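You operate a simulated robot arm through the tools that you are given. There is no shell and no other tool. Be economical: measure what you need, move in short steps, check, and stop when the job is done.

You run a simulated two-armed robot. Do the job below in one go: nothing can be reset, and whatever is moved stays where it is left.

JOB
Fit the wing nut on the M12 stud, then take the silver nut off the M16 stud.
Fine: wing nut down by hand till amber first; loosen the silver nut with the red wrench, stand that back; nut to the blue tray; the washer stays.
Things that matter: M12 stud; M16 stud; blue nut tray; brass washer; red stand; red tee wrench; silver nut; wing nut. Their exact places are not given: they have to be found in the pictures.

Only the result counts: the job must be done as asked and must still hold three seconds after the hand-in. Knocking over, shifting, dropping, spilling or breaking anything else fails it.

ROBOT AND FRAMES
Two 7-joint arms with fingered hands on one trunk, on a base that drives. Base frame: it is fixed to the floor where the robot stands at the start and does not move with it; the origin is under the middle of the robot, x ahead of it, y to its left, z up; the surface under the hand at the start is at about z = 850. Readings come in mm, degrees, newtons and seconds.
The left shoulder is at the start at [60, 166, 976], the right one opposite. With the tool pointing down near the work surface each hand reaches from about 360 to 860 mm from the robot's upright axis, wherever it stands, measured 20 degrees to its own side. Places, roughly: M12 stud [500, 0, 900]; M16 stud [500, 200, 900]; blue nut tray [700, 0, 900]; red stand [800, 200, 900]. Payload 5 kg a hand.
The TCP of each hand is the grasp point between the finger pads, 32 mm short of the fingertips. In the tool frame z runs along the fingers and y along their closing line. Largest opening 160 mm; the body of the gripper starts 89 mm behind the TCP. The gripper is a hand of 3 fingers: y runs from the thumb to the fingers, the wrist lies at [0, 0, -267] in the tool frame.
Orientation is that of the tool frame in the base frame, as [roll, pitch, yaw] about the fixed x, y, z axes, in that order (R = Rz(yaw) Ry(pitch) Rx(roll)). With the fingers straight down and closing along the base's y, the tool's x points along the base's -x, its y along +y and its z along -z.

CONTROLS
- The arms move only by the tool apply_moves. It takes "left_rows", "right_rows" or both (then of equal length, played together; a hand with none holds still); each is a list of rows, each a list of 6 numbers: the shift along the tool's x, y, z in mm, then the turn, a rotation vector about the tool's x, y, z in degrees. In form: [[x, y, z, wx, wy, wz], ...]. A call has 1 to 8 rows; each row is the pose to reach, as a shift and turn from the pose commanded when the call began, along the tool's axes at that moment. A row lasts 0.2 s, in which the tool goes at most 50 mm and 8.6 degrees; a call with a longer step from one row to the next is refused whole. A pose out of reach is approached as far as the arm can. The call stops where the force on the tool passes 90 N (or 10 N more than at its start, if that is more) or the arm is blocked; 0.2 s more then pass. In this call time passes only in rows, and 0.2 s behind the last. The reply holds the time, the measured pose of the TCP, the force on the tool along the base axes, the opening and the grip force, in the units named above and with some noise, with the torque about the TCP (base axes, N m) and any sound that the robot's microphone picked up.
- Cameras (640 x 400 px; columns grow to the right, rows downward): "scene" is now at [48.2, 8.1, 1612.1]; the picture's right is [0.10, -0.99, 0.00], its down [-0.75, -0.08, -0.66] and it looks along [0.66, 0.07, -0.75] (base axes); focal length 292 px, centre (320, 200). "left" rides on the left gripper at [-65, -4, -116] in its tool frame; the picture's right is [0.06, -1.00, 0.00], its down [0.87, 0.05, -0.49] and it looks along [0.49, 0.03, 0.87] (tool axes); focal length 261 px, centre (320, 200). "right" rides on the right gripper at [65, -4, -116] in its tool frame; the picture's right is [0.06, 1.00, 0.00], its down [-0.87, 0.05, -0.49] and it looks along [-0.49, 0.03, 0.87] (tool axes); focal length 261 px, centre (320, 200).
- capture(camera): a new picture of that camera. The clock stands still meanwhile.
- lift_body(by): slides the trunk up (or, below 0, down) by that many mm; the arms and the scene camera ride with it, the base frame stays. It gives what a move gives, with no picture.
- drive_base(legs): drives the robot by 1 to 6 legs, each [ahead, turn to the left] in mm and degrees, along the robot's own axes; the way and the turn of a leg run together, so that a leg with both is an arc; at most 1500 mm and 180 degrees a leg. The arms and the cameras ride along, it lands a little off, and it stops where it bumps. It gives what a move gives.
- finger_targets(finger1, finger2, thumb_bend, hand): sets how far each is bent, from 0 (flat) to 1 (curled in); at 0.3 the hand is open as for a grip, at 0.7 the pads meet at the TCP. One left out holds its place. A second passes; each finger stops where it meets its share of the squeeze, and holds until it gets a number again. It is the only way to open and close the hand. It gives what a move gives, with no picture; readings hold the bend of each and the force on the fingers (four entries, about 0 where the hand has none), thumb and palm.
- aim_head(pan, tilt): turns the head with the scene camera to pan (to the left, within 86 degrees either way) and tilt (down, from -29 to 69), counted from straight ahead of the robot. It gives what a move gives.
- measure_at(camera, pixels): for up to 12 pixels [column, row] of the newest picture of that camera ("zoom" is the newest enlarged one), the place [x, y, z] in the base frame of the surface seen there, good to about 2 mm. The clock stands still meanwhile.
- close_up(camera, box): a new picture of the part [left, top, right, bottom] of that camera's present view, enlarged. The clock stands still meanwhile.
- close_job(): hands the job in; it is judged then, once.

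Keep the steps short. Do not move on a guess: measure, check each grasp and each placing, and mend mistakes. In all there are 80 turns and 62 pictures (those below and enlarged ones count). Leave the grippers open and the arms clear of the work at the hand-in unless told otherwise, and finish with a single line.

The tools are called as a command line: name --argument value ..., lists and objects as JSON in quotes. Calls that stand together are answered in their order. apply_moves: Moves the arms, as the interface text tells. Its arguments: {"type":"object","properties":{"left_rows":{"type":"array"},"right_rows":{"type":"array"}},"required":[]} The other tools are called the same way: lift_body (by) slides the trunk up or down; finger_targets (finger1, finger2, thumb_bend, hand) moves the fingers one by one; drive_base (legs) drives the base; aim_head (pan, tilt) turns the head that bears the scene camera; capture (camera) takes a picture; measure_at (camera, pixels) gives the place of the surface under pixels of a picture; close_up (camera, box) takes an enlarged picture of a part of a camera's view; close_job () hands the job in.

At the start:

```text
clock: 0.0
left_ee_pos: [476.5, 377.5, 1223.1]
left_ee_rot: [-180.0, 0.0, -179.9]
left_wrist_force: [-0.3, -0.2, -0.5]
left_torque: [-0.02, -0.01, -0.02]
left_width: 160.0
left_grasp_force: 0.2
left_shape: jaw
left_bend: [0.3, 0.3, 0.3]
left_finger forces: [0.1, 0.1, 0.0, 0.0, 0.0, 0.1]
right_ee_pos: [519.8, -116.2, 1286.6]
right_ee_rot: [-180.0, 0.0, -179.9]
right_wrist_force: [-0.3, -0.1, 0.5]
right_torque: [-0.02, -0.01, 0.02]
right_width: 159.6
right_grasp_force: 0.0
right_shape: jaw
right_bend: [0.3, 0.3, 0.3]
right_finger forces: [0.0, 0.1, 0.1, 0.0, 0.2, 0.0]
trunk travel left (down, up): [-525.0, 65.0]
robot x, y, heading: [-0.5, 0.1, 0.1]
head pan, tilt: [6.0, 48.8]
```

scene: 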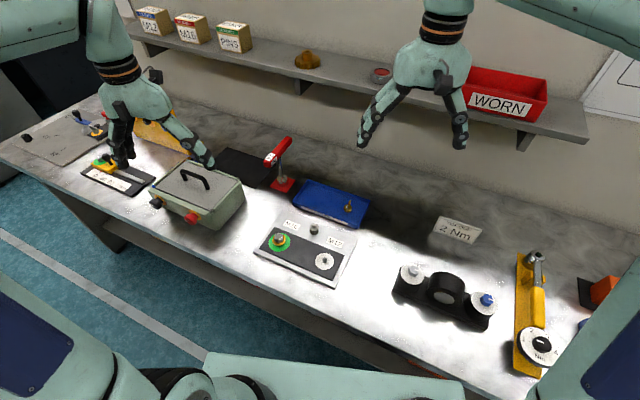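
right: 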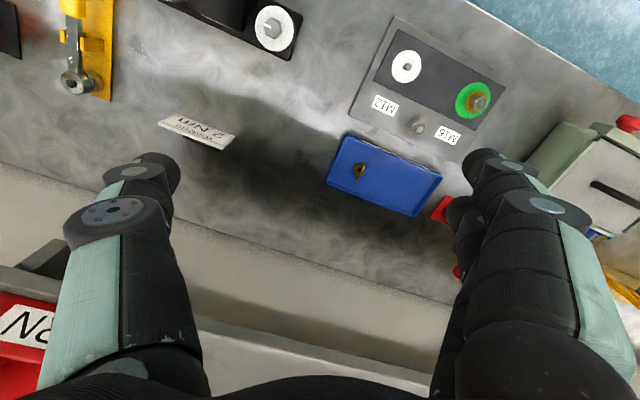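
left: 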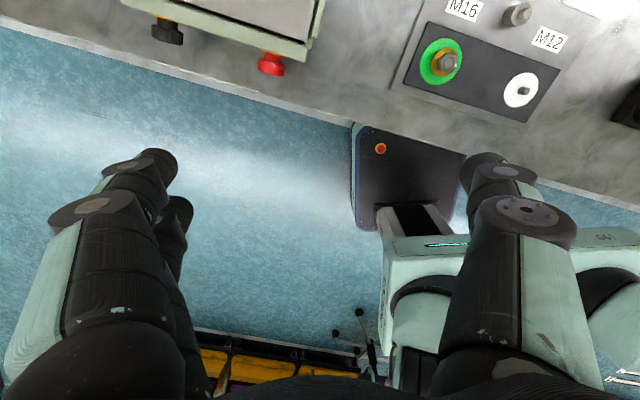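

I see the plate with the two studs near (305,250), the blue tray near (330,203) with what looks like the wing nut in it, and the red stand with the wrench near (282,165). I'll enlarge those areas before measuring.

close_up --camera "scene" --box '[240, 120, 400, 300]'

close_up --camera "right" --box '[310, 20, 530, 220]'

```text
2.22 times, centred on (320, 210) of scene
```

zoom: 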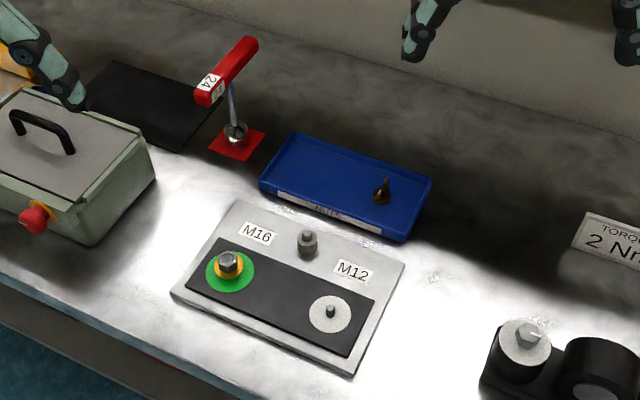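

```text
2.00 times, centred on (420, 120) of right
```

zoom: 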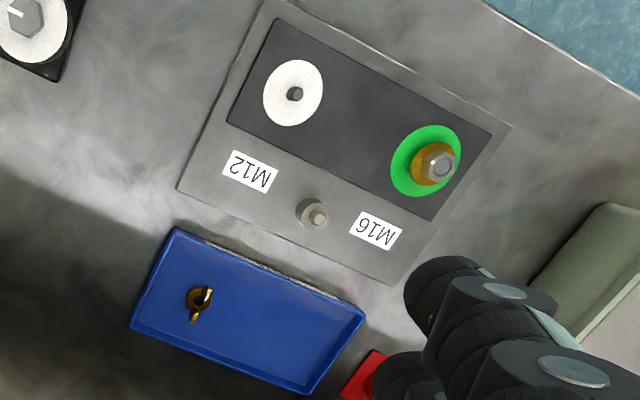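

The newest enlarged view is the right camera's, so I'll measure the M12 stud tip and disc, the M16 nut and washer, and the wing nut and tray in it. I'll measure the wrench in the scene view.

measure_at --camera "zoom" --pixels '[[295, 92], [275, 85], [310, 110], [440, 163], [428, 178], [405, 170], [207, 293], [194, 298], [194, 318], [260, 320], [140, 325], [315, 213]]'

measure_at --camera "scene" --pixels '[[286, 142], [270, 157], [280, 150], [282, 170], [281, 178], [284, 188], [268, 160], [290, 137], [296, 182], [350, 200], [350, 206], [348, 210]]'

```text
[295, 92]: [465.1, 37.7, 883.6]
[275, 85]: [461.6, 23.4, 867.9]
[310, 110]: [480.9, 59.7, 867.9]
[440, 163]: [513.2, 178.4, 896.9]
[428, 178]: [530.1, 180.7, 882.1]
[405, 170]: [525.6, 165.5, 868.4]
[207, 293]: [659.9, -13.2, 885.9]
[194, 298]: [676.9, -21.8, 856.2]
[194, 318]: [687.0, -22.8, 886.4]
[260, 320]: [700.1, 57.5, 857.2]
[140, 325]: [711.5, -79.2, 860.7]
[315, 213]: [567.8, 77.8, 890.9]
```

```text
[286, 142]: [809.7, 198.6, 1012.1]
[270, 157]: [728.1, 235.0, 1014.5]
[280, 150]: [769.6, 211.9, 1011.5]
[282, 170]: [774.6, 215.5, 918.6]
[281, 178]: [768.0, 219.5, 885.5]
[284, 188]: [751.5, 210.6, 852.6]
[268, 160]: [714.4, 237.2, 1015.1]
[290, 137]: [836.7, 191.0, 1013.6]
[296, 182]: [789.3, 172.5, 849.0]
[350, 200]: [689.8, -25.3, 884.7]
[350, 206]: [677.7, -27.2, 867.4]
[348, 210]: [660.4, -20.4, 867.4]
```

The wing nut is upright in the tray, centred near (674,-18), with its wing tops at z≈886. The wrench's bar is at z≈1012, running roughly along x from 714 to 837. Next I'll measure the shelf edge for clearance and move the right hand above the wing nut for a closer look.

measure_at --camera "scene" --pixels '[[260, 67], [300, 82], [350, 90], [480, 130], [300, 60], [230, 55], [240, 165], [215, 160], [310, 189], [365, 212], [205, 175], [300, 95]]'

apply_moves --right_rows '[[-30, 20, 30, 0, 0, 0], [-60, 40, 60, 0, 0, 0], [-85, 60, 95, 0, 0, 0], [-110, 80, 130, 0, 0, 0], [-130, 90, 170, 0, 0, 0], [-154, 98, 200, 0, 0, 0]]'

```text
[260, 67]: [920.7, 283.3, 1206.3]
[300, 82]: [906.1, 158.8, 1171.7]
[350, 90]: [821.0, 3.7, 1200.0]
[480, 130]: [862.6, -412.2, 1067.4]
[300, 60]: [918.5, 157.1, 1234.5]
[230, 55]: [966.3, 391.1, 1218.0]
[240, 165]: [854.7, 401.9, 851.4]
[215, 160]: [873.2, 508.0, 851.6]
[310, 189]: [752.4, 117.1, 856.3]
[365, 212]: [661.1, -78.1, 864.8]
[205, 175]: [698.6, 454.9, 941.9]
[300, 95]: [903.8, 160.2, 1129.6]
```

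```text
clock: 1.4
left_ee_pos: [478.6, 375.5, 1222.5]
left_ee_rot: [-179.9, 0.0, -179.9]
left_wrist_force: [0.3, 0.1, 0.1]
left_torque: [0.0, 0.02, 0.03]
left_width: 159.8
left_grasp_force: 0.0
left_shape: jaw
left_bend: [0.3, 0.3, 0.3]
left_finger forces: [0.0, 0.0, 0.1, 0.0, 0.0, 0.0]
right_ee_pos: [672.1, -16.6, 1086.3]
right_ee_rot: [180.0, 0.0, -180.0]
right_wrist_force: [-0.3, -0.8, -0.2]
right_torque: [-0.01, 0.03, 0.0]
right_width: 159.9
right_grasp_force: 0.2
right_shape: jaw
right_bend: [0.3, 0.3, 0.3]
right_finger forces: [0.0, 0.1, 0.0, 0.0, 0.1, 0.0]
trunk travel left (down, up): [-525.0, 65.0]
robot x, y, heading: [-2.7, -1.1, -0.2]
head pan, tilt: [6.0, 48.8]
```

The right hand is above the nut and the shelf edge starts at x≈905, so there's room. Now I'll look closely at the wing nut from the right camera.

capture --camera "right"

```text
56 pictures are left
```

right: 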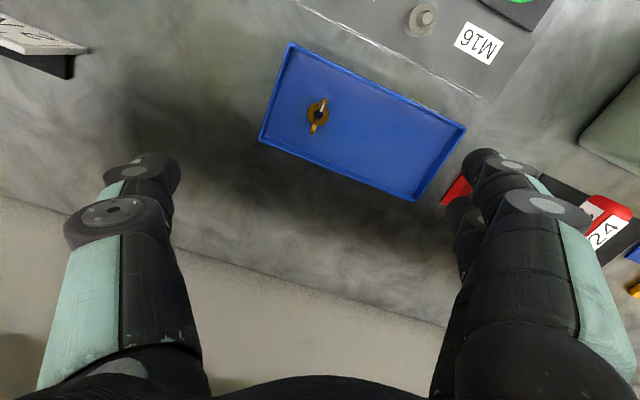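

close_up --camera "right" --box '[280, 80, 360, 150]'

```text
5.71 times, centred on (320, 115) of right
```

zoom: 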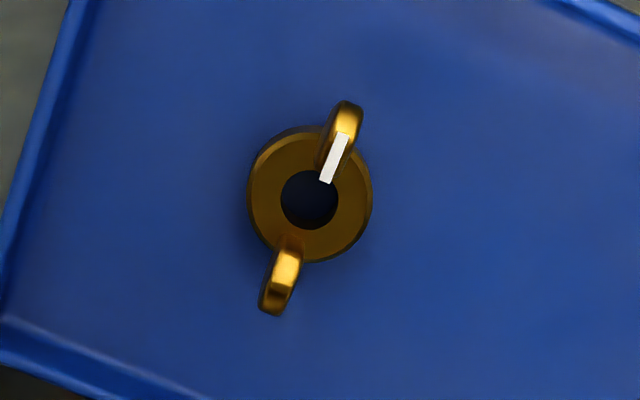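

The wing nut has a round hub with two wings and a white mark on one of them. I'll measure the wing tips, hub and floor.

measure_at --camera "zoom" --pixels '[[347, 105], [340, 130], [328, 178], [288, 255], [275, 290], [268, 308], [262, 200], [360, 200], [310, 245], [290, 140], [180, 200], [450, 200]]'

```text
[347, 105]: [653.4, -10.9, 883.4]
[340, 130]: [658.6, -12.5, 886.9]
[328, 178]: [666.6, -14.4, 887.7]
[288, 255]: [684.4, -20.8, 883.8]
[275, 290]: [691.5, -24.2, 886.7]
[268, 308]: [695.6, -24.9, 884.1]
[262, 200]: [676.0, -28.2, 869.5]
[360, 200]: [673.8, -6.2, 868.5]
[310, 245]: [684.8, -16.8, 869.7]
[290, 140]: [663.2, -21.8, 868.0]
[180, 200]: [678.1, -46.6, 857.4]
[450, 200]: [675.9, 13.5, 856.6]
```

The hub is centred near (674.5,-17.5) with its top at z≈869. The wings run about -18° from x, with tops at 887. I'll close the right fingers halfway, turn the tool +18° so they close across the wing flats, and come down to about 935 before a check.

finger_targets --hand "right" --finger1 0.55 --finger2 0.55 --thumb_bend 0.55

apply_moves --right_rows '[[-1, 0, 45, 0, 0, 6], [-2, -1, 90, 0, 0, 12], [-2.4, -1, 130, 0, 0, 18.4], [-2.4, -1, 151, 0, 0, 18.4]]'

capture --camera "right"

```text
clock: 2.4
left_ee_pos: [477.5, 376.5, 1223.6]
left_ee_rot: [179.9, -0.1, 180.0]
left_wrist_force: [-1.0, 0.6, -0.4]
left_torque: [-0.02, 0.01, 0.01]
left_width: 160.0
left_grasp_force: 0.0
left_shape: jaw
left_bend: [0.3, 0.3, 0.3]
left_finger forces: [0.1, 0.0, 0.1, 0.0, 0.0, 0.0]
right_ee_pos: [671.2, -16.3, 1086.9]
right_ee_rot: [180.0, -0.1, -180.0]
right_wrist_force: [0.5, 0.8, 0.5]
right_torque: [0.0, 0.0, 0.02]
right_width: 67.9
right_grasp_force: 0.0
right_shape: fingers
right_bend: [0.55, 0.55, 0.55]
right_finger forces: [0.0, 0.0, 0.0, 0.0, 0.0, 0.0]
trunk travel left (down, up): [-525.0, 65.0]
robot x, y, heading: [-1.0, 2.1, -0.4]
head pan, tilt: [6.0, 48.8]
```

```text
clock: 3.4
left_ee_pos: [477.6, 375.1, 1222.9]
left_ee_rot: [-179.9, 0.1, -180.0]
left_wrist_force: [-0.7, -0.2, 0.4]
left_torque: [0.04, 0.04, -0.03]
left_width: 159.6
left_grasp_force: 0.0
left_shape: jaw
left_bend: [0.3, 0.3, 0.3]
left_finger forces: [0.0, 0.1, 0.1, 0.0, 0.0, 0.0]
right_ee_pos: [674.0, -17.8, 937.5]
right_ee_rot: [179.9, -0.1, 161.4]
right_wrist_force: [-0.1, -0.6, 0.0]
right_torque: [0.06, 0.0, -0.01]
right_width: 67.5
right_grasp_force: 0.0
right_shape: fingers
right_bend: [0.55, 0.55, 0.55]
right_finger forces: [0.0, 0.0, 0.0, 0.0, 0.0, 0.0]
trunk travel left (down, up): [-525.0, 65.0]
robot x, y, heading: [-2.1, -0.5, 0.1]
head pan, tilt: [6.0, 48.8]
```

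```text
54 pictures are left
```

right: 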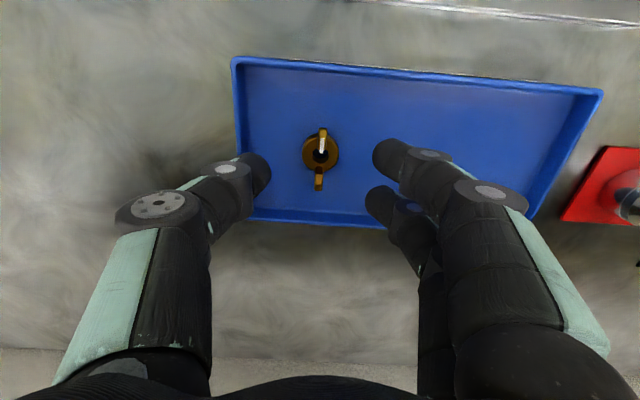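

The nut at (320,155) is between the thumb and two fingers, with the wings along tool x. I'll go down 34 mm, which should put the tips just above the hub, then close.

apply_moves --right_rows '[[0, 0, 20, 0, 0, 0], [0, 0, 34, 0, 0, 0]]'

finger_targets --hand "right" --finger1 0.72 --finger2 0.72 --thumb_bend 0.72

capture --camera "right"

```text
clock: 4.0
left_ee_pos: [476.5, 376.8, 1222.7]
left_ee_rot: [-179.9, 0.0, 180.0]
left_wrist_force: [0.8, 0.6, 0.1]
left_torque: [0.04, 0.01, 0.0]
left_width: 160.1
left_grasp_force: 0.0
left_shape: jaw
left_bend: [0.3, 0.3, 0.3]
left_finger forces: [0.0, 0.0, 0.0, 0.0, 0.1, 0.0]
right_ee_pos: [675.2, -16.6, 902.4]
right_ee_rot: [180.0, 0.0, 161.6]
right_wrist_force: [-0.6, -0.2, 0.0]
right_torque: [0.03, 0.01, 0.0]
right_width: 67.8
right_grasp_force: 0.1
right_shape: fingers
right_bend: [0.55, 0.55, 0.55]
right_finger forces: [0.0, 0.0, 0.0, 0.0, 0.1, 0.0]
trunk travel left (down, up): [-525.0, 65.0]
robot x, y, heading: [0.1, 0.9, 0.3]
head pan, tilt: [6.0, 48.8]
```

```text
clock: 5.0
left_ee_pos: [477.9, 376.1, 1223.0]
left_ee_rot: [179.9, 0.1, -179.9]
left_wrist_force: [0.1, -0.6, 0.3]
left_torque: [0.02, -0.04, -0.01]
left_width: 160.0
left_grasp_force: 0.2
left_shape: jaw
left_bend: [0.3, 0.3, 0.3]
left_finger forces: [0.0, 0.1, 0.1, 0.0, 0.1, 0.1]
right_ee_pos: [674.8, -17.1, 903.0]
right_ee_rot: [-179.9, 0.0, 161.6]
right_wrist_force: [-0.4, -0.4, -0.7]
right_torque: [0.04, 0.03, 0.01]
right_width: 14.7
right_grasp_force: 9.6
right_shape: fingers
right_bend: [0.71, 0.71, 0.69]
right_finger forces: [6.7, 6.3, 0.1, 0.1, 6.1, 0.0]
trunk travel left (down, up): [-525.0, 65.0]
robot x, y, heading: [-0.5, 3.0, 0.1]
head pan, tilt: [6.0, 48.8]
```

```text
53 pictures are left
```

right: 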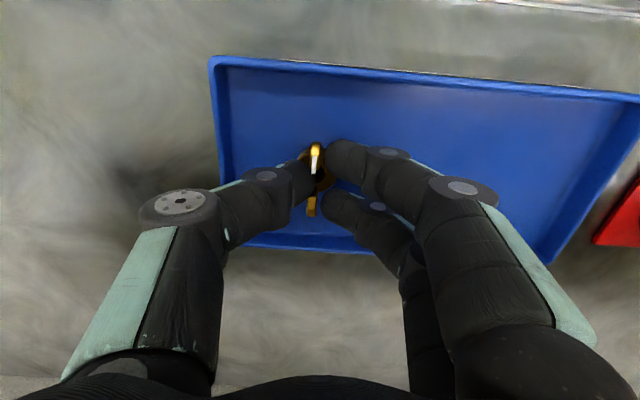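

It's gripped at about 6 N per finger. I'll tighten a bit more for carrying, lift 60 mm, and check.

finger_targets --hand "right" --finger1 0.78 --finger2 0.78 --thumb_bend 0.78

apply_moves --right_rows '[[0, 0, -20, 0, 0, 0], [0, 0, -50, 0, 0, 0], [0, 0, -70, 0, 0, 0]]'

close_up --camera "right" --box '[220, 80, 420, 260]'

```text
clock: 6.0
left_ee_pos: [476.3, 376.3, 1222.8]
left_ee_rot: [-180.0, 0.0, -180.0]
left_wrist_force: [0.1, -0.1, 0.8]
left_torque: [-0.02, 0.0, 0.0]
left_width: 160.1
left_grasp_force: 0.0
left_shape: jaw
left_bend: [0.3, 0.3, 0.3]
left_finger forces: [0.1, 0.0, 0.0, 0.0, 0.1, 0.0]
right_ee_pos: [674.7, -18.1, 902.2]
right_ee_rot: [179.9, 0.0, 161.6]
right_wrist_force: [0.4, 0.2, -1.4]
right_torque: [0.01, -0.03, 0.01]
right_width: 15.8
right_grasp_force: 27.3
right_shape: fingers
right_bend: [0.75, 0.75, 0.69]
right_finger forces: [17.3, 17.0, 0.1, 0.0, 20.7, 0.0]
trunk travel left (down, up): [-525.0, 65.0]
robot x, y, heading: [0.6, -4.2, -0.1]
head pan, tilt: [6.0, 48.8]
```

```text
clock: 6.8
left_ee_pos: [477.1, 376.2, 1223.2]
left_ee_rot: [-179.9, 0.0, 179.9]
left_wrist_force: [0.0, 0.7, -0.4]
left_torque: [0.01, 0.0, 0.02]
left_width: 159.9
left_grasp_force: 0.1
left_shape: jaw
left_bend: [0.3, 0.3, 0.3]
left_finger forces: [0.0, 0.0, 0.0, 0.1, 0.0, 0.0]
right_ee_pos: [675.0, -16.9, 972.1]
right_ee_rot: [-180.0, 0.0, 161.6]
right_wrist_force: [0.6, 0.1, 0.7]
right_torque: [0.01, 0.04, 0.02]
right_width: 15.3
right_grasp_force: 29.0
right_shape: fingers
right_bend: [0.75, 0.75, 0.69]
right_finger forces: [18.7, 18.4, 0.0, 0.0, 20.8, 0.1]
trunk travel left (down, up): [-525.0, 65.0]
robot x, y, heading: [-0.3, -0.1, -0.0]
head pan, tilt: [6.0, 48.8]
```

```text
2.22 times, centred on (320, 170) of right
```

zoom: 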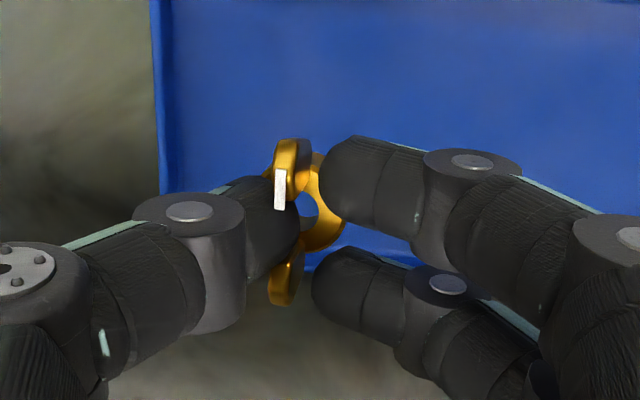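

The nut lifted, but it looks tilted about its wing axis. I'll measure it to see how much.

measure_at --camera "zoom" --pixels '[[282, 150], [280, 180], [283, 205], [300, 150], [308, 180], [333, 200], [325, 225], [325, 243], [338, 220], [290, 260], [280, 290], [318, 158]]'

close_up --camera "scene" --box '[300, 140, 400, 220]'

```text
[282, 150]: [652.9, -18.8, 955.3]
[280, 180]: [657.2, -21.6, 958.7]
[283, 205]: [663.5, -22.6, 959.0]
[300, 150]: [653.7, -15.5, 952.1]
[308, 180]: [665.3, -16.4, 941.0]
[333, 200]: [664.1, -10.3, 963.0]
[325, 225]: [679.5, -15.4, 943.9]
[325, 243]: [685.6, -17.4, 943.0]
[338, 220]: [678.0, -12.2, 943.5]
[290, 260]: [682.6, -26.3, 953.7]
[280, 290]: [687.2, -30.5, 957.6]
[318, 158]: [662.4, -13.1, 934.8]
```

```text
5.00 times, centred on (350, 180) of scene
```

zoom: 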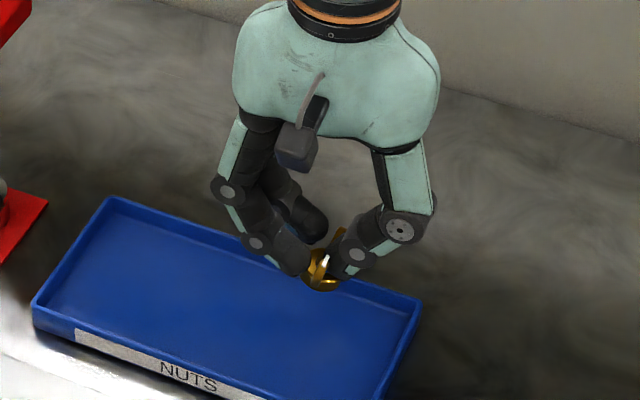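

The wing tops shifted about 9 mm toward the thumb, so the harder squeeze tilted the nut. I'll set it back on the tray floor, release, and regrip a little higher and more gently.

apply_moves --right_rows '[[0, 0, 35, 0, 0, 0], [0, 0, 60, 0, 0, 0], [0, 0, 67, 0, 0, 0]]'

finger_targets --hand "right" --finger1 0.6 --finger2 0.6 --thumb_bend 0.6

close_up --camera "right" --box '[220, 80, 420, 260]'

```text
clock: 7.6
left_ee_pos: [477.9, 376.4, 1222.4]
left_ee_rot: [-180.0, 0.0, -180.0]
left_wrist_force: [-0.5, 0.1, 0.9]
left_torque: [-0.02, 0.0, 0.01]
left_width: 160.0
left_grasp_force: 0.0
left_shape: jaw
left_bend: [0.3, 0.3, 0.3]
left_finger forces: [0.0, 0.0, 0.0, 0.0, 0.1, 0.0]
right_ee_pos: [674.7, -18.5, 904.9]
right_ee_rot: [-180.0, 0.0, 161.6]
right_wrist_force: [-0.3, 0.3, -0.8]
right_torque: [0.01, 0.01, -0.01]
right_width: 15.3
right_grasp_force: 29.7
right_shape: fingers
right_bend: [0.75, 0.75, 0.69]
right_finger forces: [19.3, 19.1, 0.0, 0.1, 21.1, 0.1]
trunk travel left (down, up): [-525.0, 65.0]
robot x, y, heading: [0.7, 2.2, 0.2]
head pan, tilt: [6.0, 48.8]
```

```text
clock: 8.6
left_ee_pos: [476.8, 376.1, 1223.2]
left_ee_rot: [180.0, 0.0, -179.9]
left_wrist_force: [0.5, 0.5, 0.3]
left_torque: [0.02, 0.01, -0.04]
left_width: 159.9
left_grasp_force: 0.1
left_shape: jaw
left_bend: [0.3, 0.3, 0.3]
left_finger forces: [0.0, 0.0, 0.0, 0.0, 0.0, 0.0]
right_ee_pos: [674.8, -18.8, 905.3]
right_ee_rot: [180.0, 0.0, 161.7]
right_wrist_force: [-0.2, 0.3, -0.3]
right_torque: [0.01, 0.01, 0.02]
right_width: 46.6
right_grasp_force: 0.1
right_shape: fingers
right_bend: [0.6, 0.6, 0.6]
right_finger forces: [0.1, 0.0, 0.1, 0.0, 0.0, 0.0]
trunk travel left (down, up): [-525.0, 65.0]
robot x, y, heading: [-3.1, -0.0, 0.0]
head pan, tilt: [6.0, 48.8]
```

```text
2.22 times, centred on (320, 170) of right
```

zoom: 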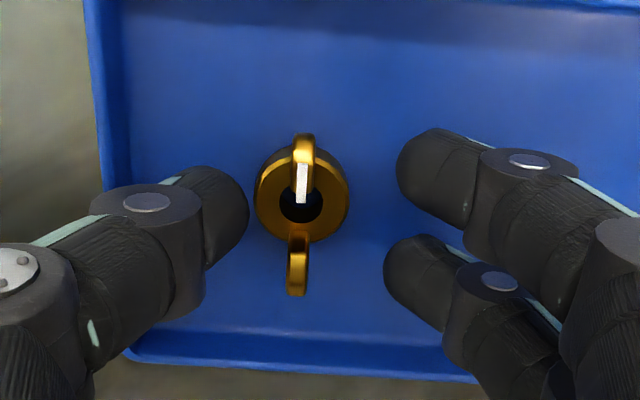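

The nut is upright again. I'll measure where its wings and hub are relative to the hand.

measure_at --camera "zoom" --pixels '[[304, 140], [300, 185], [298, 240], [296, 285], [262, 195], [342, 195], [240, 215], [403, 165], [392, 270], [242, 190], [303, 165], [297, 265]]'

```text
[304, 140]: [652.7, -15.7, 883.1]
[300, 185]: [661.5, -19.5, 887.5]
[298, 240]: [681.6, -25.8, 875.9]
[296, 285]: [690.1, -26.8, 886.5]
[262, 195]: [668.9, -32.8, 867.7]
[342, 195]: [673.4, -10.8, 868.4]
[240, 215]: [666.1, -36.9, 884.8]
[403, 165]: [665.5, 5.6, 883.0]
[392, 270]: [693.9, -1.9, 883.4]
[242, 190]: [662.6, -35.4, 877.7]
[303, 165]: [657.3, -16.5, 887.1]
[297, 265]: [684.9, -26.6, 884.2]
```

The nut's centre is now near (671.5,-21.5) with its line at about -16.6°. I'll shift the hand [2.3,-3.6], raise it 3 mm, correct the turn slightly, and close gently.

apply_moves --right_rows '[[2.3, -3.6, -3, 0, 0, -1.8]]'

finger_targets --hand "right" --finger1 0.71 --finger2 0.71 --thumb_bend 0.71

close_up --camera "right" --box '[220, 80, 420, 260]'

```text
clock: 9.0
left_ee_pos: [477.0, 375.7, 1222.4]
left_ee_rot: [180.0, 0.1, -180.0]
left_wrist_force: [-0.5, 0.5, 0.1]
left_torque: [0.03, 0.02, -0.03]
left_width: 159.7
left_grasp_force: 0.1
left_shape: jaw
left_bend: [0.3, 0.3, 0.3]
left_finger forces: [0.1, 0.1, 0.1, 0.0, 0.0, 0.0]
right_ee_pos: [671.6, -22.8, 909.1]
right_ee_rot: [180.0, 0.0, 163.4]
right_wrist_force: [-0.1, 0.6, -0.1]
right_torque: [-0.01, 0.01, 0.02]
right_width: 46.8
right_grasp_force: 0.0
right_shape: fingers
right_bend: [0.6, 0.6, 0.6]
right_finger forces: [0.0, 0.0, 0.1, 0.0, 0.1, 0.0]
trunk travel left (down, up): [-525.0, 65.0]
robot x, y, heading: [-2.8, -0.6, 0.2]
head pan, tilt: [6.0, 48.8]
```

```text
clock: 10.0
left_ee_pos: [476.7, 375.5, 1224.1]
left_ee_rot: [-179.9, 0.0, -179.9]
left_wrist_force: [0.1, 0.3, 0.1]
left_torque: [0.04, 0.03, -0.01]
left_width: 160.0
left_grasp_force: 0.1
left_shape: jaw
left_bend: [0.3, 0.3, 0.3]
left_finger forces: [0.0, 0.0, 0.0, 0.0, 0.1, 0.0]
right_ee_pos: [671.5, -21.3, 908.4]
right_ee_rot: [-180.0, 0.0, 163.4]
right_wrist_force: [-0.7, 0.1, 0.5]
right_torque: [-0.02, 0.0, -0.02]
right_width: 11.1
right_grasp_force: 1.3
right_shape: fingers
right_bend: [0.7, 0.71, 0.7]
right_finger forces: [1.0, 0.3, 0.0, 0.1, 1.2, 0.0]
trunk travel left (down, up): [-525.0, 65.0]
robot x, y, heading: [1.8, 4.9, 0.2]
head pan, tilt: [6.0, 48.8]
```

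```text
2.22 times, centred on (320, 170) of right
```

zoom: 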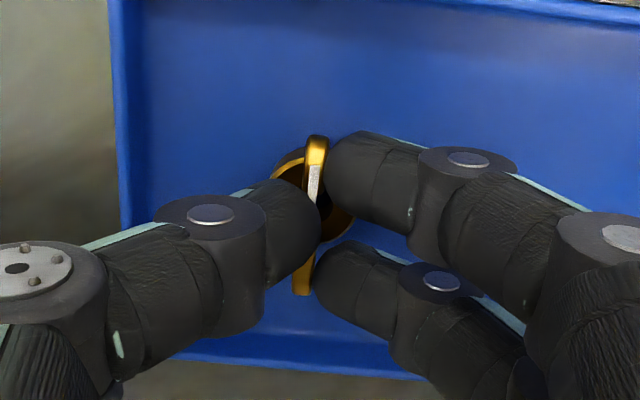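

The hand is centred and the nut is upright, with contact at about 1 N. I'll squeeze evenly, with the thumb a bit firmer, then lift and check.

finger_targets --hand "right" --finger1 0.725 --finger2 0.725 --thumb_bend 0.74

apply_moves --right_rows '[[0, 0, -20, 0, 0, 0], [0, 0, -50, 0, 0, 0], [0, 0, -75, 0, 0, 0]]'

close_up --camera "right" --box '[220, 80, 420, 260]'

```text
clock: 11.0
left_ee_pos: [476.6, 376.3, 1224.4]
left_ee_rot: [180.0, 0.0, 180.0]
left_wrist_force: [0.1, -0.1, -0.7]
left_torque: [0.02, 0.01, -0.02]
left_width: 160.0
left_grasp_force: 0.1
left_shape: jaw
left_bend: [0.3, 0.3, 0.3]
left_finger forces: [0.0, 0.0, 0.0, 0.0, 0.0, 0.0]
right_ee_pos: [671.1, -21.7, 908.9]
right_ee_rot: [-180.0, 0.0, 163.4]
right_wrist_force: [-0.1, 0.2, 1.5]
right_torque: [-0.02, -0.04, 0.02]
right_width: 6.7
right_grasp_force: 3.5
right_shape: fingers
right_bend: [0.71, 0.72, 0.73]
right_finger forces: [1.8, 1.2, 0.0, 0.1, 4.4, 0.0]
trunk travel left (down, up): [-525.0, 65.0]
robot x, y, heading: [1.0, 0.7, -0.0]
head pan, tilt: [6.0, 48.8]
```

```text
clock: 11.8
left_ee_pos: [477.2, 376.9, 1222.9]
left_ee_rot: [-180.0, 0.0, -180.0]
left_wrist_force: [-0.1, -0.3, -0.4]
left_torque: [0.0, -0.02, 0.01]
left_width: 159.7
left_grasp_force: 0.1
left_shape: jaw
left_bend: [0.3, 0.3, 0.3]
left_finger forces: [0.0, 0.0, 0.0, 0.1, 0.0, 0.1]
right_ee_pos: [675.2, -22.2, 984.6]
right_ee_rot: [-179.9, -0.1, 163.4]
right_wrist_force: [-0.8, -0.3, 0.3]
right_torque: [0.0, 0.02, 0.01]
right_width: 5.6
right_grasp_force: 0.0
right_shape: fingers
right_bend: [0.72, 0.72, 0.73]
right_finger forces: [0.1, 0.0, 0.0, 0.0, 0.0, 0.0]
trunk travel left (down, up): [-525.0, 65.0]
robot x, y, heading: [1.3, -0.2, -0.1]
head pan, tilt: [6.0, 48.8]
```

```text
2.22 times, centred on (320, 170) of right
```

zoom: 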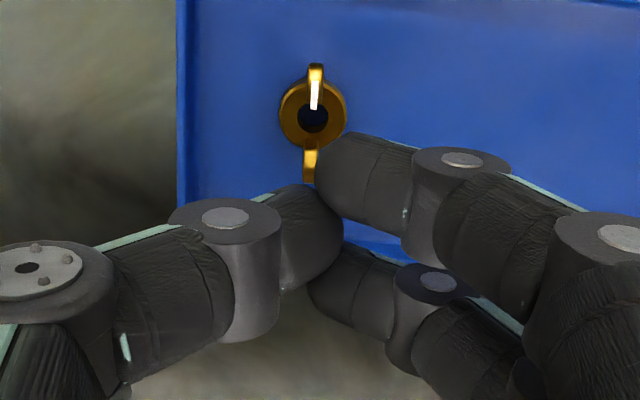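

The grip slipped off upward, but the nut stayed upright. This time I'll grip the 24 mm hub itself, lower down. I'll open and measure the nut again.

measure_at --camera "zoom" --pixels '[[316, 68], [310, 178], [286, 112], [340, 112], [314, 95], [310, 155]]'

finger_targets --hand "right" --finger1 0.58 --finger2 0.58 --thumb_bend 0.58

```text
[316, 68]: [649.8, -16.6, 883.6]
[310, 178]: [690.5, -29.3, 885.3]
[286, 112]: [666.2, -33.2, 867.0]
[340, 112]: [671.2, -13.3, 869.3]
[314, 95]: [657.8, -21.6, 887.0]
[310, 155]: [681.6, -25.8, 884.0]
```

```text
clock: 12.8
left_ee_pos: [477.4, 376.5, 1222.8]
left_ee_rot: [179.9, 0.0, 179.9]
left_wrist_force: [0.2, 0.5, 0.2]
left_torque: [0.0, 0.02, 0.0]
left_width: 160.2
left_grasp_force: 0.1
left_shape: jaw
left_bend: [0.3, 0.3, 0.3]
left_finger forces: [0.0, 0.0, 0.1, 0.1, 0.1, 0.0]
right_ee_pos: [675.0, -22.8, 982.9]
right_ee_rot: [179.9, 0.1, 163.4]
right_wrist_force: [-0.8, -0.2, 0.1]
right_torque: [-0.01, -0.02, 0.03]
right_width: 58.4
right_grasp_force: 0.0
right_shape: fingers
right_bend: [0.57, 0.57, 0.57]
right_finger forces: [0.1, 0.1, 0.1, 0.0, 0.1, 0.0]
trunk travel left (down, up): [-525.0, 65.0]
robot x, y, heading: [0.7, 2.1, -0.2]
head pan, tilt: [6.0, 48.8]
```

apply_moves --right_rows '[[3, -1.5, 40, 0, 0, 0], [3, -1.5, 75, 0, 0, 0], [3, -1.5, 91.5, 0, 0, 0]]'

finger_targets --hand "right" --finger1 0.71 --finger2 0.71 --thumb_bend 0.73

close_up --camera "right" --box '[220, 80, 420, 260]'

```text
clock: 13.6
left_ee_pos: [474.1, 376.3, 1224.6]
left_ee_rot: [180.0, 0.2, 180.0]
left_wrist_force: [-0.7, 0.0, -0.1]
left_torque: [0.0, -0.04, 0.0]
left_width: 159.9
left_grasp_force: 0.0
left_shape: jaw
left_bend: [0.3, 0.3, 0.3]
left_finger forces: [0.0, 0.0, 0.0, 0.0, 0.0, 0.0]
right_ee_pos: [672.7, -22.9, 896.8]
right_ee_rot: [179.7, 0.4, 163.4]
right_wrist_force: [-1.1, -2.5, 36.2]
right_torque: [-1.12, 0.57, 0.02]
right_width: 59.4
right_grasp_force: 18.0
right_shape: fingers
right_bend: [0.57, 0.57, 0.58]
right_finger forces: [4.2, 0.2, 0.0, 0.0, 32.0, 0.1]
trunk travel left (down, up): [-525.0, 65.0]
robot x, y, heading: [-0.1, -1.3, -0.1]
head pan, tilt: [6.0, 48.8]
```

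```text
clock: 14.6
left_ee_pos: [475.0, 375.4, 1224.1]
left_ee_rot: [-179.9, 0.0, 179.9]
left_wrist_force: [-0.1, 0.0, 0.7]
left_torque: [0.05, 0.01, 0.01]
left_width: 159.8
left_grasp_force: 0.0
left_shape: jaw
left_bend: [0.3, 0.3, 0.3]
left_finger forces: [0.0, 0.0, 0.0, 0.1, 0.1, 0.1]
right_ee_pos: [669.5, -25.8, 894.0]
right_ee_rot: [179.9, 0.2, 163.4]
right_wrist_force: [1.8, -11.6, 31.5]
right_torque: [-1.13, 0.28, 0.17]
right_width: 29.5
right_grasp_force: 27.8
right_shape: fingers
right_bend: [0.68, 0.68, 0.69]
right_finger forces: [7.9, 5.0, 0.0, 0.0, 41.7, 0.1]
trunk travel left (down, up): [-525.0, 65.0]
robot x, y, heading: [0.3, 2.0, -0.1]
head pan, tilt: [6.0, 48.8]
```

```text
2.22 times, centred on (320, 170) of right
```

zoom: 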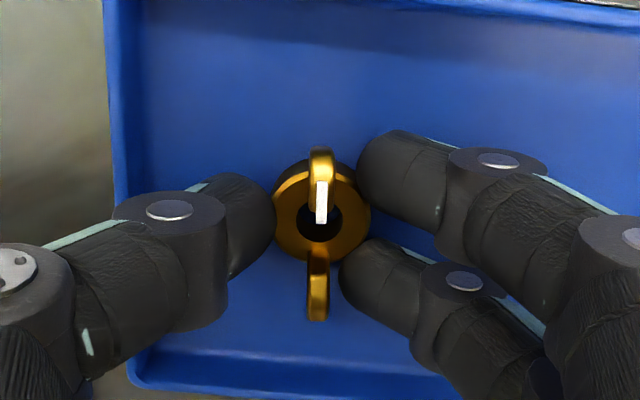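

The thumb is pressing on the tray floor (about 31 N up), though the three digits surround the hub evenly. I'll ease up 4 mm, re-squeeze, and check.

apply_moves --right_rows '[[0, 0, -4, 0, 0, 0]]'

finger_targets --hand "right" --finger1 0.72 --finger2 0.72 --thumb_bend 0.73

close_up --camera "right" --box '[220, 80, 420, 260]'

```text
clock: 15.0
left_ee_pos: [475.7, 376.3, 1223.6]
left_ee_rot: [180.0, 0.0, -179.9]
left_wrist_force: [0.1, -0.9, 0.5]
left_torque: [0.0, 0.02, 0.0]
left_width: 159.7
left_grasp_force: 0.0
left_shape: jaw
left_bend: [0.3, 0.3, 0.3]
left_finger forces: [0.0, 0.1, 0.0, 0.0, 0.0, 0.1]
right_ee_pos: [670.2, -22.6, 892.9]
right_ee_rot: [-180.0, -0.1, 163.5]
right_wrist_force: [2.8, -5.0, 14.3]
right_torque: [-0.51, 0.04, 0.12]
right_width: 28.9
right_grasp_force: 20.6
right_shape: fingers
right_bend: [0.68, 0.68, 0.69]
right_finger forces: [8.3, 6.1, 0.0, 0.0, 26.3, 0.0]
trunk travel left (down, up): [-525.0, 65.0]
robot x, y, heading: [2.3, -3.3, 0.3]
head pan, tilt: [6.0, 48.8]
```

```text
clock: 16.0
left_ee_pos: [476.9, 377.2, 1222.6]
left_ee_rot: [-180.0, 0.1, 180.0]
left_wrist_force: [-0.3, -0.5, 0.1]
left_torque: [0.0, -0.01, 0.0]
left_width: 159.8
left_grasp_force: 0.1
left_shape: jaw
left_bend: [0.3, 0.3, 0.3]
left_finger forces: [0.0, 0.0, 0.0, 0.0, 0.0, 0.0]
right_ee_pos: [669.2, -23.9, 894.1]
right_ee_rot: [180.0, 0.1, 163.4]
right_wrist_force: [-0.6, 0.2, 0.7]
right_torque: [0.01, 0.05, -0.04]
right_width: 29.0
right_grasp_force: 15.2
right_shape: fingers
right_bend: [0.68, 0.69, 0.69]
right_finger forces: [8.8, 7.3, 0.0, 0.0, 15.8, 0.1]
trunk travel left (down, up): [-525.0, 65.0]
robot x, y, heading: [-3.0, 2.0, 0.3]
head pan, tilt: [6.0, 48.8]
```

```text
2.22 times, centred on (320, 170) of right
```

zoom: 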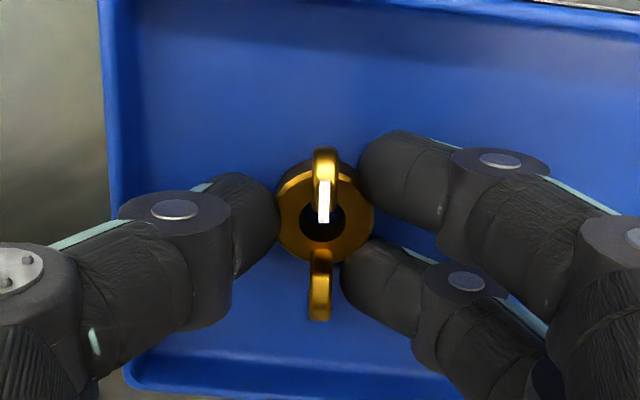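

It's balanced now: fingers total about 16 N, thumb about 16 N, no wrist load, nut upright. I'll lift 80 mm and check.

apply_moves --right_rows '[[0, 0, -15, 0, 0, 0], [0, 0, -45, 0, 0, 0], [0, 0, -80, 0, 0, 0]]'

close_up --camera "right" --box '[220, 80, 420, 260]'

```text
clock: 16.8
left_ee_pos: [477.4, 377.1, 1224.6]
left_ee_rot: [-180.0, 0.1, -180.0]
left_wrist_force: [-0.4, 0.4, 0.5]
left_torque: [-0.02, -0.01, 0.01]
left_width: 160.1
left_grasp_force: 0.0
left_shape: jaw
left_bend: [0.3, 0.3, 0.3]
left_finger forces: [0.0, 0.0, 0.1, 0.1, 0.1, 0.1]
right_ee_pos: [672.2, -23.3, 972.7]
right_ee_rot: [-180.0, 0.0, 163.3]
right_wrist_force: [0.2, -0.1, 0.5]
right_torque: [0.02, -0.04, 0.01]
right_width: 28.9
right_grasp_force: 15.2
right_shape: fingers
right_bend: [0.68, 0.69, 0.68]
right_finger forces: [8.7, 7.3, 0.0, 0.1, 14.3, 0.0]
trunk travel left (down, up): [-525.0, 65.0]
robot x, y, heading: [2.6, -1.0, -0.1]
head pan, tilt: [6.0, 48.8]
```

```text
2.22 times, centred on (320, 170) of right
```

zoom: 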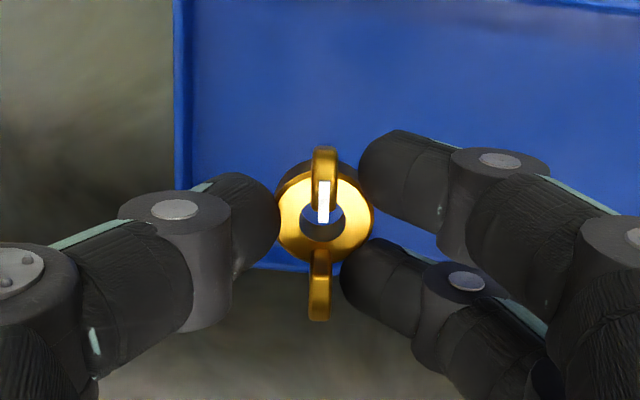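

It's held upright. I'll measure the nut in the hand, and take an enlarged view of the M12 stud from the scene camera.

measure_at --camera "zoom" --pixels '[[292, 200], [360, 190], [290, 235], [358, 240], [295, 180], [345, 250], [318, 152], [320, 312], [322, 185], [320, 262]]'

close_up --camera "scene" --box '[300, 240, 350, 280]'

```text
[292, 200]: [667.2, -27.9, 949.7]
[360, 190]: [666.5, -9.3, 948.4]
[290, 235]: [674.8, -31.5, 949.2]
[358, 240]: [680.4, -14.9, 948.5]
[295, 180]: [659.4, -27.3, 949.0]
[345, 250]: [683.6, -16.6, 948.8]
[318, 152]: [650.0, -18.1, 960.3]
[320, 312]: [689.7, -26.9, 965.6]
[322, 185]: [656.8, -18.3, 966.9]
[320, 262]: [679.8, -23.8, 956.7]
```

```text
10.00 times, centred on (325, 260) of scene
```

zoom: 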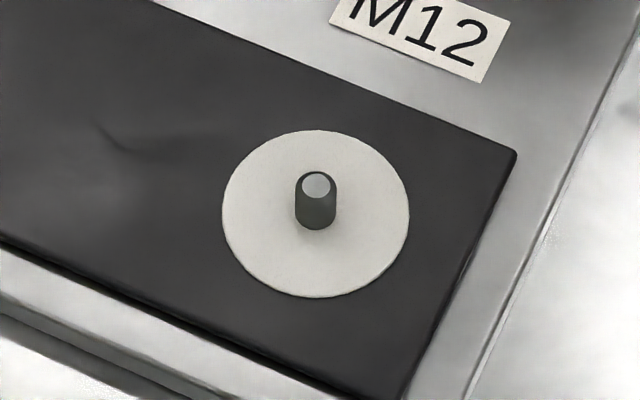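

The nut is centred on the TCP to about 1–2 mm, with its bottom about 36 mm below. Now I'll measure the stud tip and disc edges.

measure_at --camera "zoom" --pixels '[[315, 184], [311, 182], [320, 186], [226, 212], [405, 212], [316, 135], [316, 293], [250, 155], [382, 272], [382, 155], [250, 270], [316, 255]]'

```text
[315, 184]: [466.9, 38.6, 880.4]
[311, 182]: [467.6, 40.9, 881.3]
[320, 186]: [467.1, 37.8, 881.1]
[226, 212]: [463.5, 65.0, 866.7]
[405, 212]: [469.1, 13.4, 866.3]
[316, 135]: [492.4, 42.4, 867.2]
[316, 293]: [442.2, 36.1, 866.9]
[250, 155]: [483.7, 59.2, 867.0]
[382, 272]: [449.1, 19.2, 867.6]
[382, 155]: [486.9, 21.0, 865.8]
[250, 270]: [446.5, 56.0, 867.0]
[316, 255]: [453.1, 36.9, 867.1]
```

The stud axis is at about (466.7,39.0), tip z≈882, disc z≈867. I'll carry the nut over it at the same height, unwinding the wrist counter-clockwise on the way so there's range for screwing clockwise.

apply_moves --right_rows '[[25, 0, -10, 0, 0, -8.5], [55, 0, -10, 0, 0, -17], [85, 0, -10, 0, 0, -25.5], [115, 0, -10, 0, 0, -34], [145, 0.5, -10, 0, 0, -42.5], [175, 0.7, -10, 0, 0, -51], [200, 0.9, -10, 0, 0, -59.5], [213.6, 0.9, -10, 0, 0, -68]]'

apply_moves --right_rows '[[0, 0, 0, 0, 0, -8.5], [0, 0, 0, 0, 0, -17], [0, 0, 0, 0, 0, -25.5], [0, 0, 0, 0, 0, -34], [0, 0, 0, 0, 0, -42.5], [0, 0, 0, 0, 0, -51], [0, 0, 0, 0, 0, -59.5], [0, 0, 0, 0, 0, -68]]'

capture --camera "right"

capture --camera "scene"

```text
clock: 18.6
left_ee_pos: [477.3, 376.5, 1222.5]
left_ee_rot: [-180.0, 0.0, 179.9]
left_wrist_force: [-0.2, -0.3, 0.4]
left_torque: [0.02, -0.05, 0.0]
left_width: 159.9
left_grasp_force: 0.0
left_shape: jaw
left_bend: [0.3, 0.3, 0.3]
left_finger forces: [0.1, 0.0, 0.0, 0.0, 0.0, 0.1]
right_ee_pos: [465.4, 39.3, 985.7]
right_ee_rot: [-180.0, 0.0, -128.3]
right_wrist_force: [-0.4, -0.9, -0.6]
right_torque: [0.02, -0.02, -0.03]
right_width: 28.5
right_grasp_force: 15.4
right_shape: fingers
right_bend: [0.68, 0.69, 0.68]
right_finger forces: [9.1, 7.8, 0.0, 0.1, 14.2, 0.0]
trunk travel left (down, up): [-525.0, 65.0]
robot x, y, heading: [4.2, -1.5, 0.3]
head pan, tilt: [6.0, 48.8]
```

```text
clock: 20.4
left_ee_pos: [479.2, 375.8, 1223.2]
left_ee_rot: [-179.9, 0.0, -180.0]
left_wrist_force: [-0.2, 0.6, 0.7]
left_torque: [0.0, 0.02, 0.03]
left_width: 160.1
left_grasp_force: 0.0
left_shape: jaw
left_bend: [0.3, 0.3, 0.3]
left_finger forces: [0.0, 0.0, 0.0, 0.0, 0.0, 0.1]
right_ee_pos: [464.5, 39.8, 985.5]
right_ee_rot: [-179.9, -0.1, -60.4]
right_wrist_force: [-0.2, -0.1, -1.0]
right_torque: [0.0, 0.0, -0.01]
right_width: 28.7
right_grasp_force: 15.5
right_shape: fingers
right_bend: [0.68, 0.69, 0.68]
right_finger forces: [9.1, 7.9, 0.0, 0.0, 14.1, 0.1]
trunk travel left (down, up): [-525.0, 65.0]
robot x, y, heading: [2.2, -1.1, 0.2]
head pan, tilt: [6.0, 48.8]
```

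```text
43 pictures are left
```

right: 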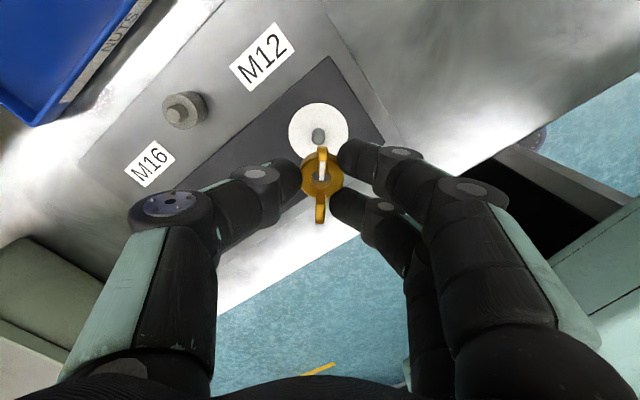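

```text
42 pictures are left
```

scene: 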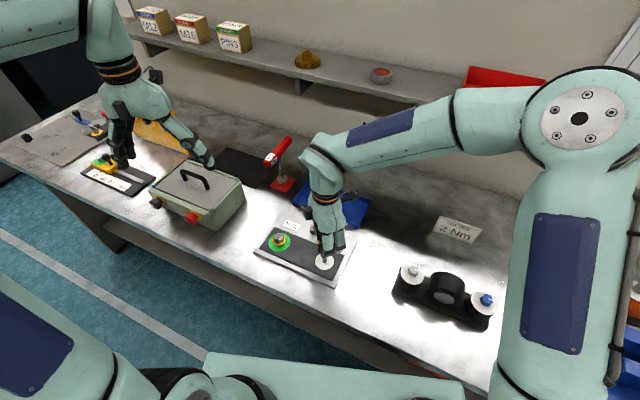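

Both wing nut and stud show in the right camera. I'll measure them in the same picture for alignment.

measure_at --camera "right" --pixels '[[318, 134], [294, 122], [345, 138], [318, 104], [322, 149], [320, 219], [308, 180], [336, 178], [312, 190], [330, 190], [299, 107], [341, 112]]'

```text
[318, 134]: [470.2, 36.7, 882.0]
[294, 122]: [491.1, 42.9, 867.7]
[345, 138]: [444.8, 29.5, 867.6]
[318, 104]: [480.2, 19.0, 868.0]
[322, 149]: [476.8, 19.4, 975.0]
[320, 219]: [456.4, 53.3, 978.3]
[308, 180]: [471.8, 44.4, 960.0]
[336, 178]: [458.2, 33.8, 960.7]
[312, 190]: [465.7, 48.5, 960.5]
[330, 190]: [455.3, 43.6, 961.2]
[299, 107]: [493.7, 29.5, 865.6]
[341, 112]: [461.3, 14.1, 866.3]
```

The nut is within about 1 mm of the stud axis. I'll apply a tiny correction and lower until light contact at the stud tip.

apply_moves --right_rows '[[0.3, -1.2, 35, 0, 0, 0], [0.3, -1.2, 60, 0, 0, 0], [0.3, -1.2, 66, 0, 0, 0], [0.3, -1.2, 68, 0, 0, 0]]'

close_up --camera "right" --box '[220, 80, 420, 260]'

```text
clock: 21.4
left_ee_pos: [476.8, 376.8, 1223.0]
left_ee_rot: [180.0, 0.0, -180.0]
left_wrist_force: [1.1, 0.4, 0.8]
left_torque: [0.0, -0.01, -0.02]
left_width: 160.1
left_grasp_force: 0.1
left_shape: jaw
left_bend: [0.3, 0.3, 0.3]
left_finger forces: [0.0, 0.0, 0.0, 0.1, 0.0, 0.0]
right_ee_pos: [465.8, 39.6, 916.5]
right_ee_rot: [179.9, 0.0, -60.7]
right_wrist_force: [-0.6, 0.0, -0.1]
right_torque: [0.03, -0.02, 0.04]
right_width: 28.6
right_grasp_force: 15.2
right_shape: fingers
right_bend: [0.68, 0.69, 0.68]
right_finger forces: [9.2, 7.8, 0.1, 0.1, 14.3, 0.1]
trunk travel left (down, up): [-525.0, 65.0]
robot x, y, heading: [-2.5, -0.1, -0.1]
head pan, tilt: [6.0, 48.8]
```

```text
2.22 times, centred on (320, 170) of right
```

zoom: 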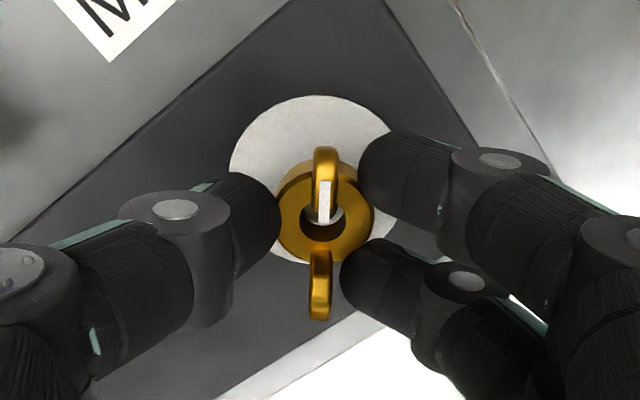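

No contact yet, and the stud shows through the bore. I'll lower another 3 mm in small steps.

apply_moves --right_rows '[[0, 0, 1, 0, 0, 0], [0, 0, 2, 0, 0, 0], [0, 0, 3, 0, 0, 0]]'

```text
clock: 22.2
left_ee_pos: [477.3, 376.3, 1223.2]
left_ee_rot: [-179.9, 0.0, -180.0]
left_wrist_force: [0.6, 0.2, -0.4]
left_torque: [0.02, 0.01, 0.02]
left_width: 160.1
left_grasp_force: 0.1
left_shape: jaw
left_bend: [0.3, 0.3, 0.3]
left_finger forces: [0.0, 0.1, 0.1, 0.0, 0.0, 0.1]
right_ee_pos: [465.1, 37.8, 914.1]
right_ee_rot: [-180.0, 0.0, -60.6]
right_wrist_force: [0.2, -0.1, -0.6]
right_torque: [0.0, -0.04, -0.03]
right_width: 28.7
right_grasp_force: 15.3
right_shape: fingers
right_bend: [0.68, 0.69, 0.68]
right_finger forces: [9.2, 7.8, 0.1, 0.0, 14.3, 0.1]
trunk travel left (down, up): [-525.0, 65.0]
robot x, y, heading: [4.0, 0.4, 0.0]
head pan, tilt: [6.0, 48.8]
```

apply_moves --right_rows '[[0, 0, 1, 0, 0, 0], [0, 0, 2, 0, 0, 0], [0, 0, 3, 0, 0, 0], [0, 0, 4, 0, 0, 0]]'

close_up --camera "right" --box '[270, 110, 370, 220]'

```text
clock: 23.2
left_ee_pos: [478.2, 376.3, 1222.4]
left_ee_rot: [-180.0, -0.1, -180.0]
left_wrist_force: [0.4, 0.2, -0.5]
left_torque: [0.0, -0.02, -0.03]
left_width: 160.0
left_grasp_force: 0.2
left_shape: jaw
left_bend: [0.3, 0.3, 0.3]
left_finger forces: [0.0, 0.1, 0.0, 0.1, 0.0, 0.0]
right_ee_pos: [465.6, 40.0, 909.9]
right_ee_rot: [-180.0, 0.0, -60.6]
right_wrist_force: [0.1, -0.2, -0.9]
right_torque: [-0.02, 0.03, 0.0]
right_width: 28.5
right_grasp_force: 15.7
right_shape: fingers
right_bend: [0.68, 0.69, 0.68]
right_finger forces: [9.2, 7.9, 0.0, 0.0, 14.3, 0.1]
trunk travel left (down, up): [-525.0, 65.0]
robot x, y, heading: [-3.0, -0.1, 0.0]
head pan, tilt: [6.0, 48.8]
```

```text
3.64 times, centred on (320, 165) of right
```

zoom: 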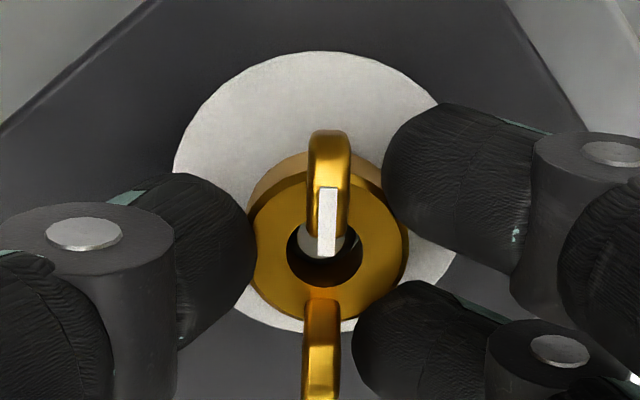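

measure_at --camera "zoom" --pixels '[[313, 245], [343, 248], [268, 250], [392, 250], [325, 300], [322, 270], [325, 145], [320, 370], [345, 270], [270, 200]]'

```text
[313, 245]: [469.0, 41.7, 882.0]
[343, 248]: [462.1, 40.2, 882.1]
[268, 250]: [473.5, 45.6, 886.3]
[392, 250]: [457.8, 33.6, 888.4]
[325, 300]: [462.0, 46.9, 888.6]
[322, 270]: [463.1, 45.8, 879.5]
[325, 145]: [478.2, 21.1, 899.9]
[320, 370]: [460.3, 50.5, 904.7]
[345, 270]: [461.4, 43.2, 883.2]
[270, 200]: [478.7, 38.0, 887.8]
```

The stud tip (882) is already inside the bore (hub top ≈888) with no force. I'll keep lowering gently until contact.

apply_moves --right_rows '[[0, 0, 1, 0, 0, 0], [0, 0, 2, 0, 0, 0], [0, 0, 3, 0, 0, 0], [0, 0, 4, 0, 0, 0]]'

```text
clock: 24.2
left_ee_pos: [477.3, 376.0, 1224.1]
left_ee_rot: [180.0, 0.0, -179.9]
left_wrist_force: [0.0, 0.9, -0.9]
left_torque: [0.01, -0.01, 0.0]
left_width: 159.9
left_grasp_force: 0.0
left_shape: jaw
left_bend: [0.3, 0.3, 0.3]
left_finger forces: [0.0, 0.1, 0.0, 0.0, 0.1, 0.0]
right_ee_pos: [466.4, 40.2, 907.1]
right_ee_rot: [-179.8, 0.0, -60.7]
right_wrist_force: [5.1, 0.1, 18.7]
right_torque: [-0.03, -0.13, -0.03]
right_width: 28.4
right_grasp_force: 20.7
right_shape: fingers
right_bend: [0.7, 0.7, 0.68]
right_finger forces: [11.5, 9.5, 0.0, 0.0, 20.5, 0.0]
trunk travel left (down, up): [-525.0, 65.0]
robot x, y, heading: [0.3, 0.5, -0.1]
head pan, tilt: [6.0, 48.8]
```

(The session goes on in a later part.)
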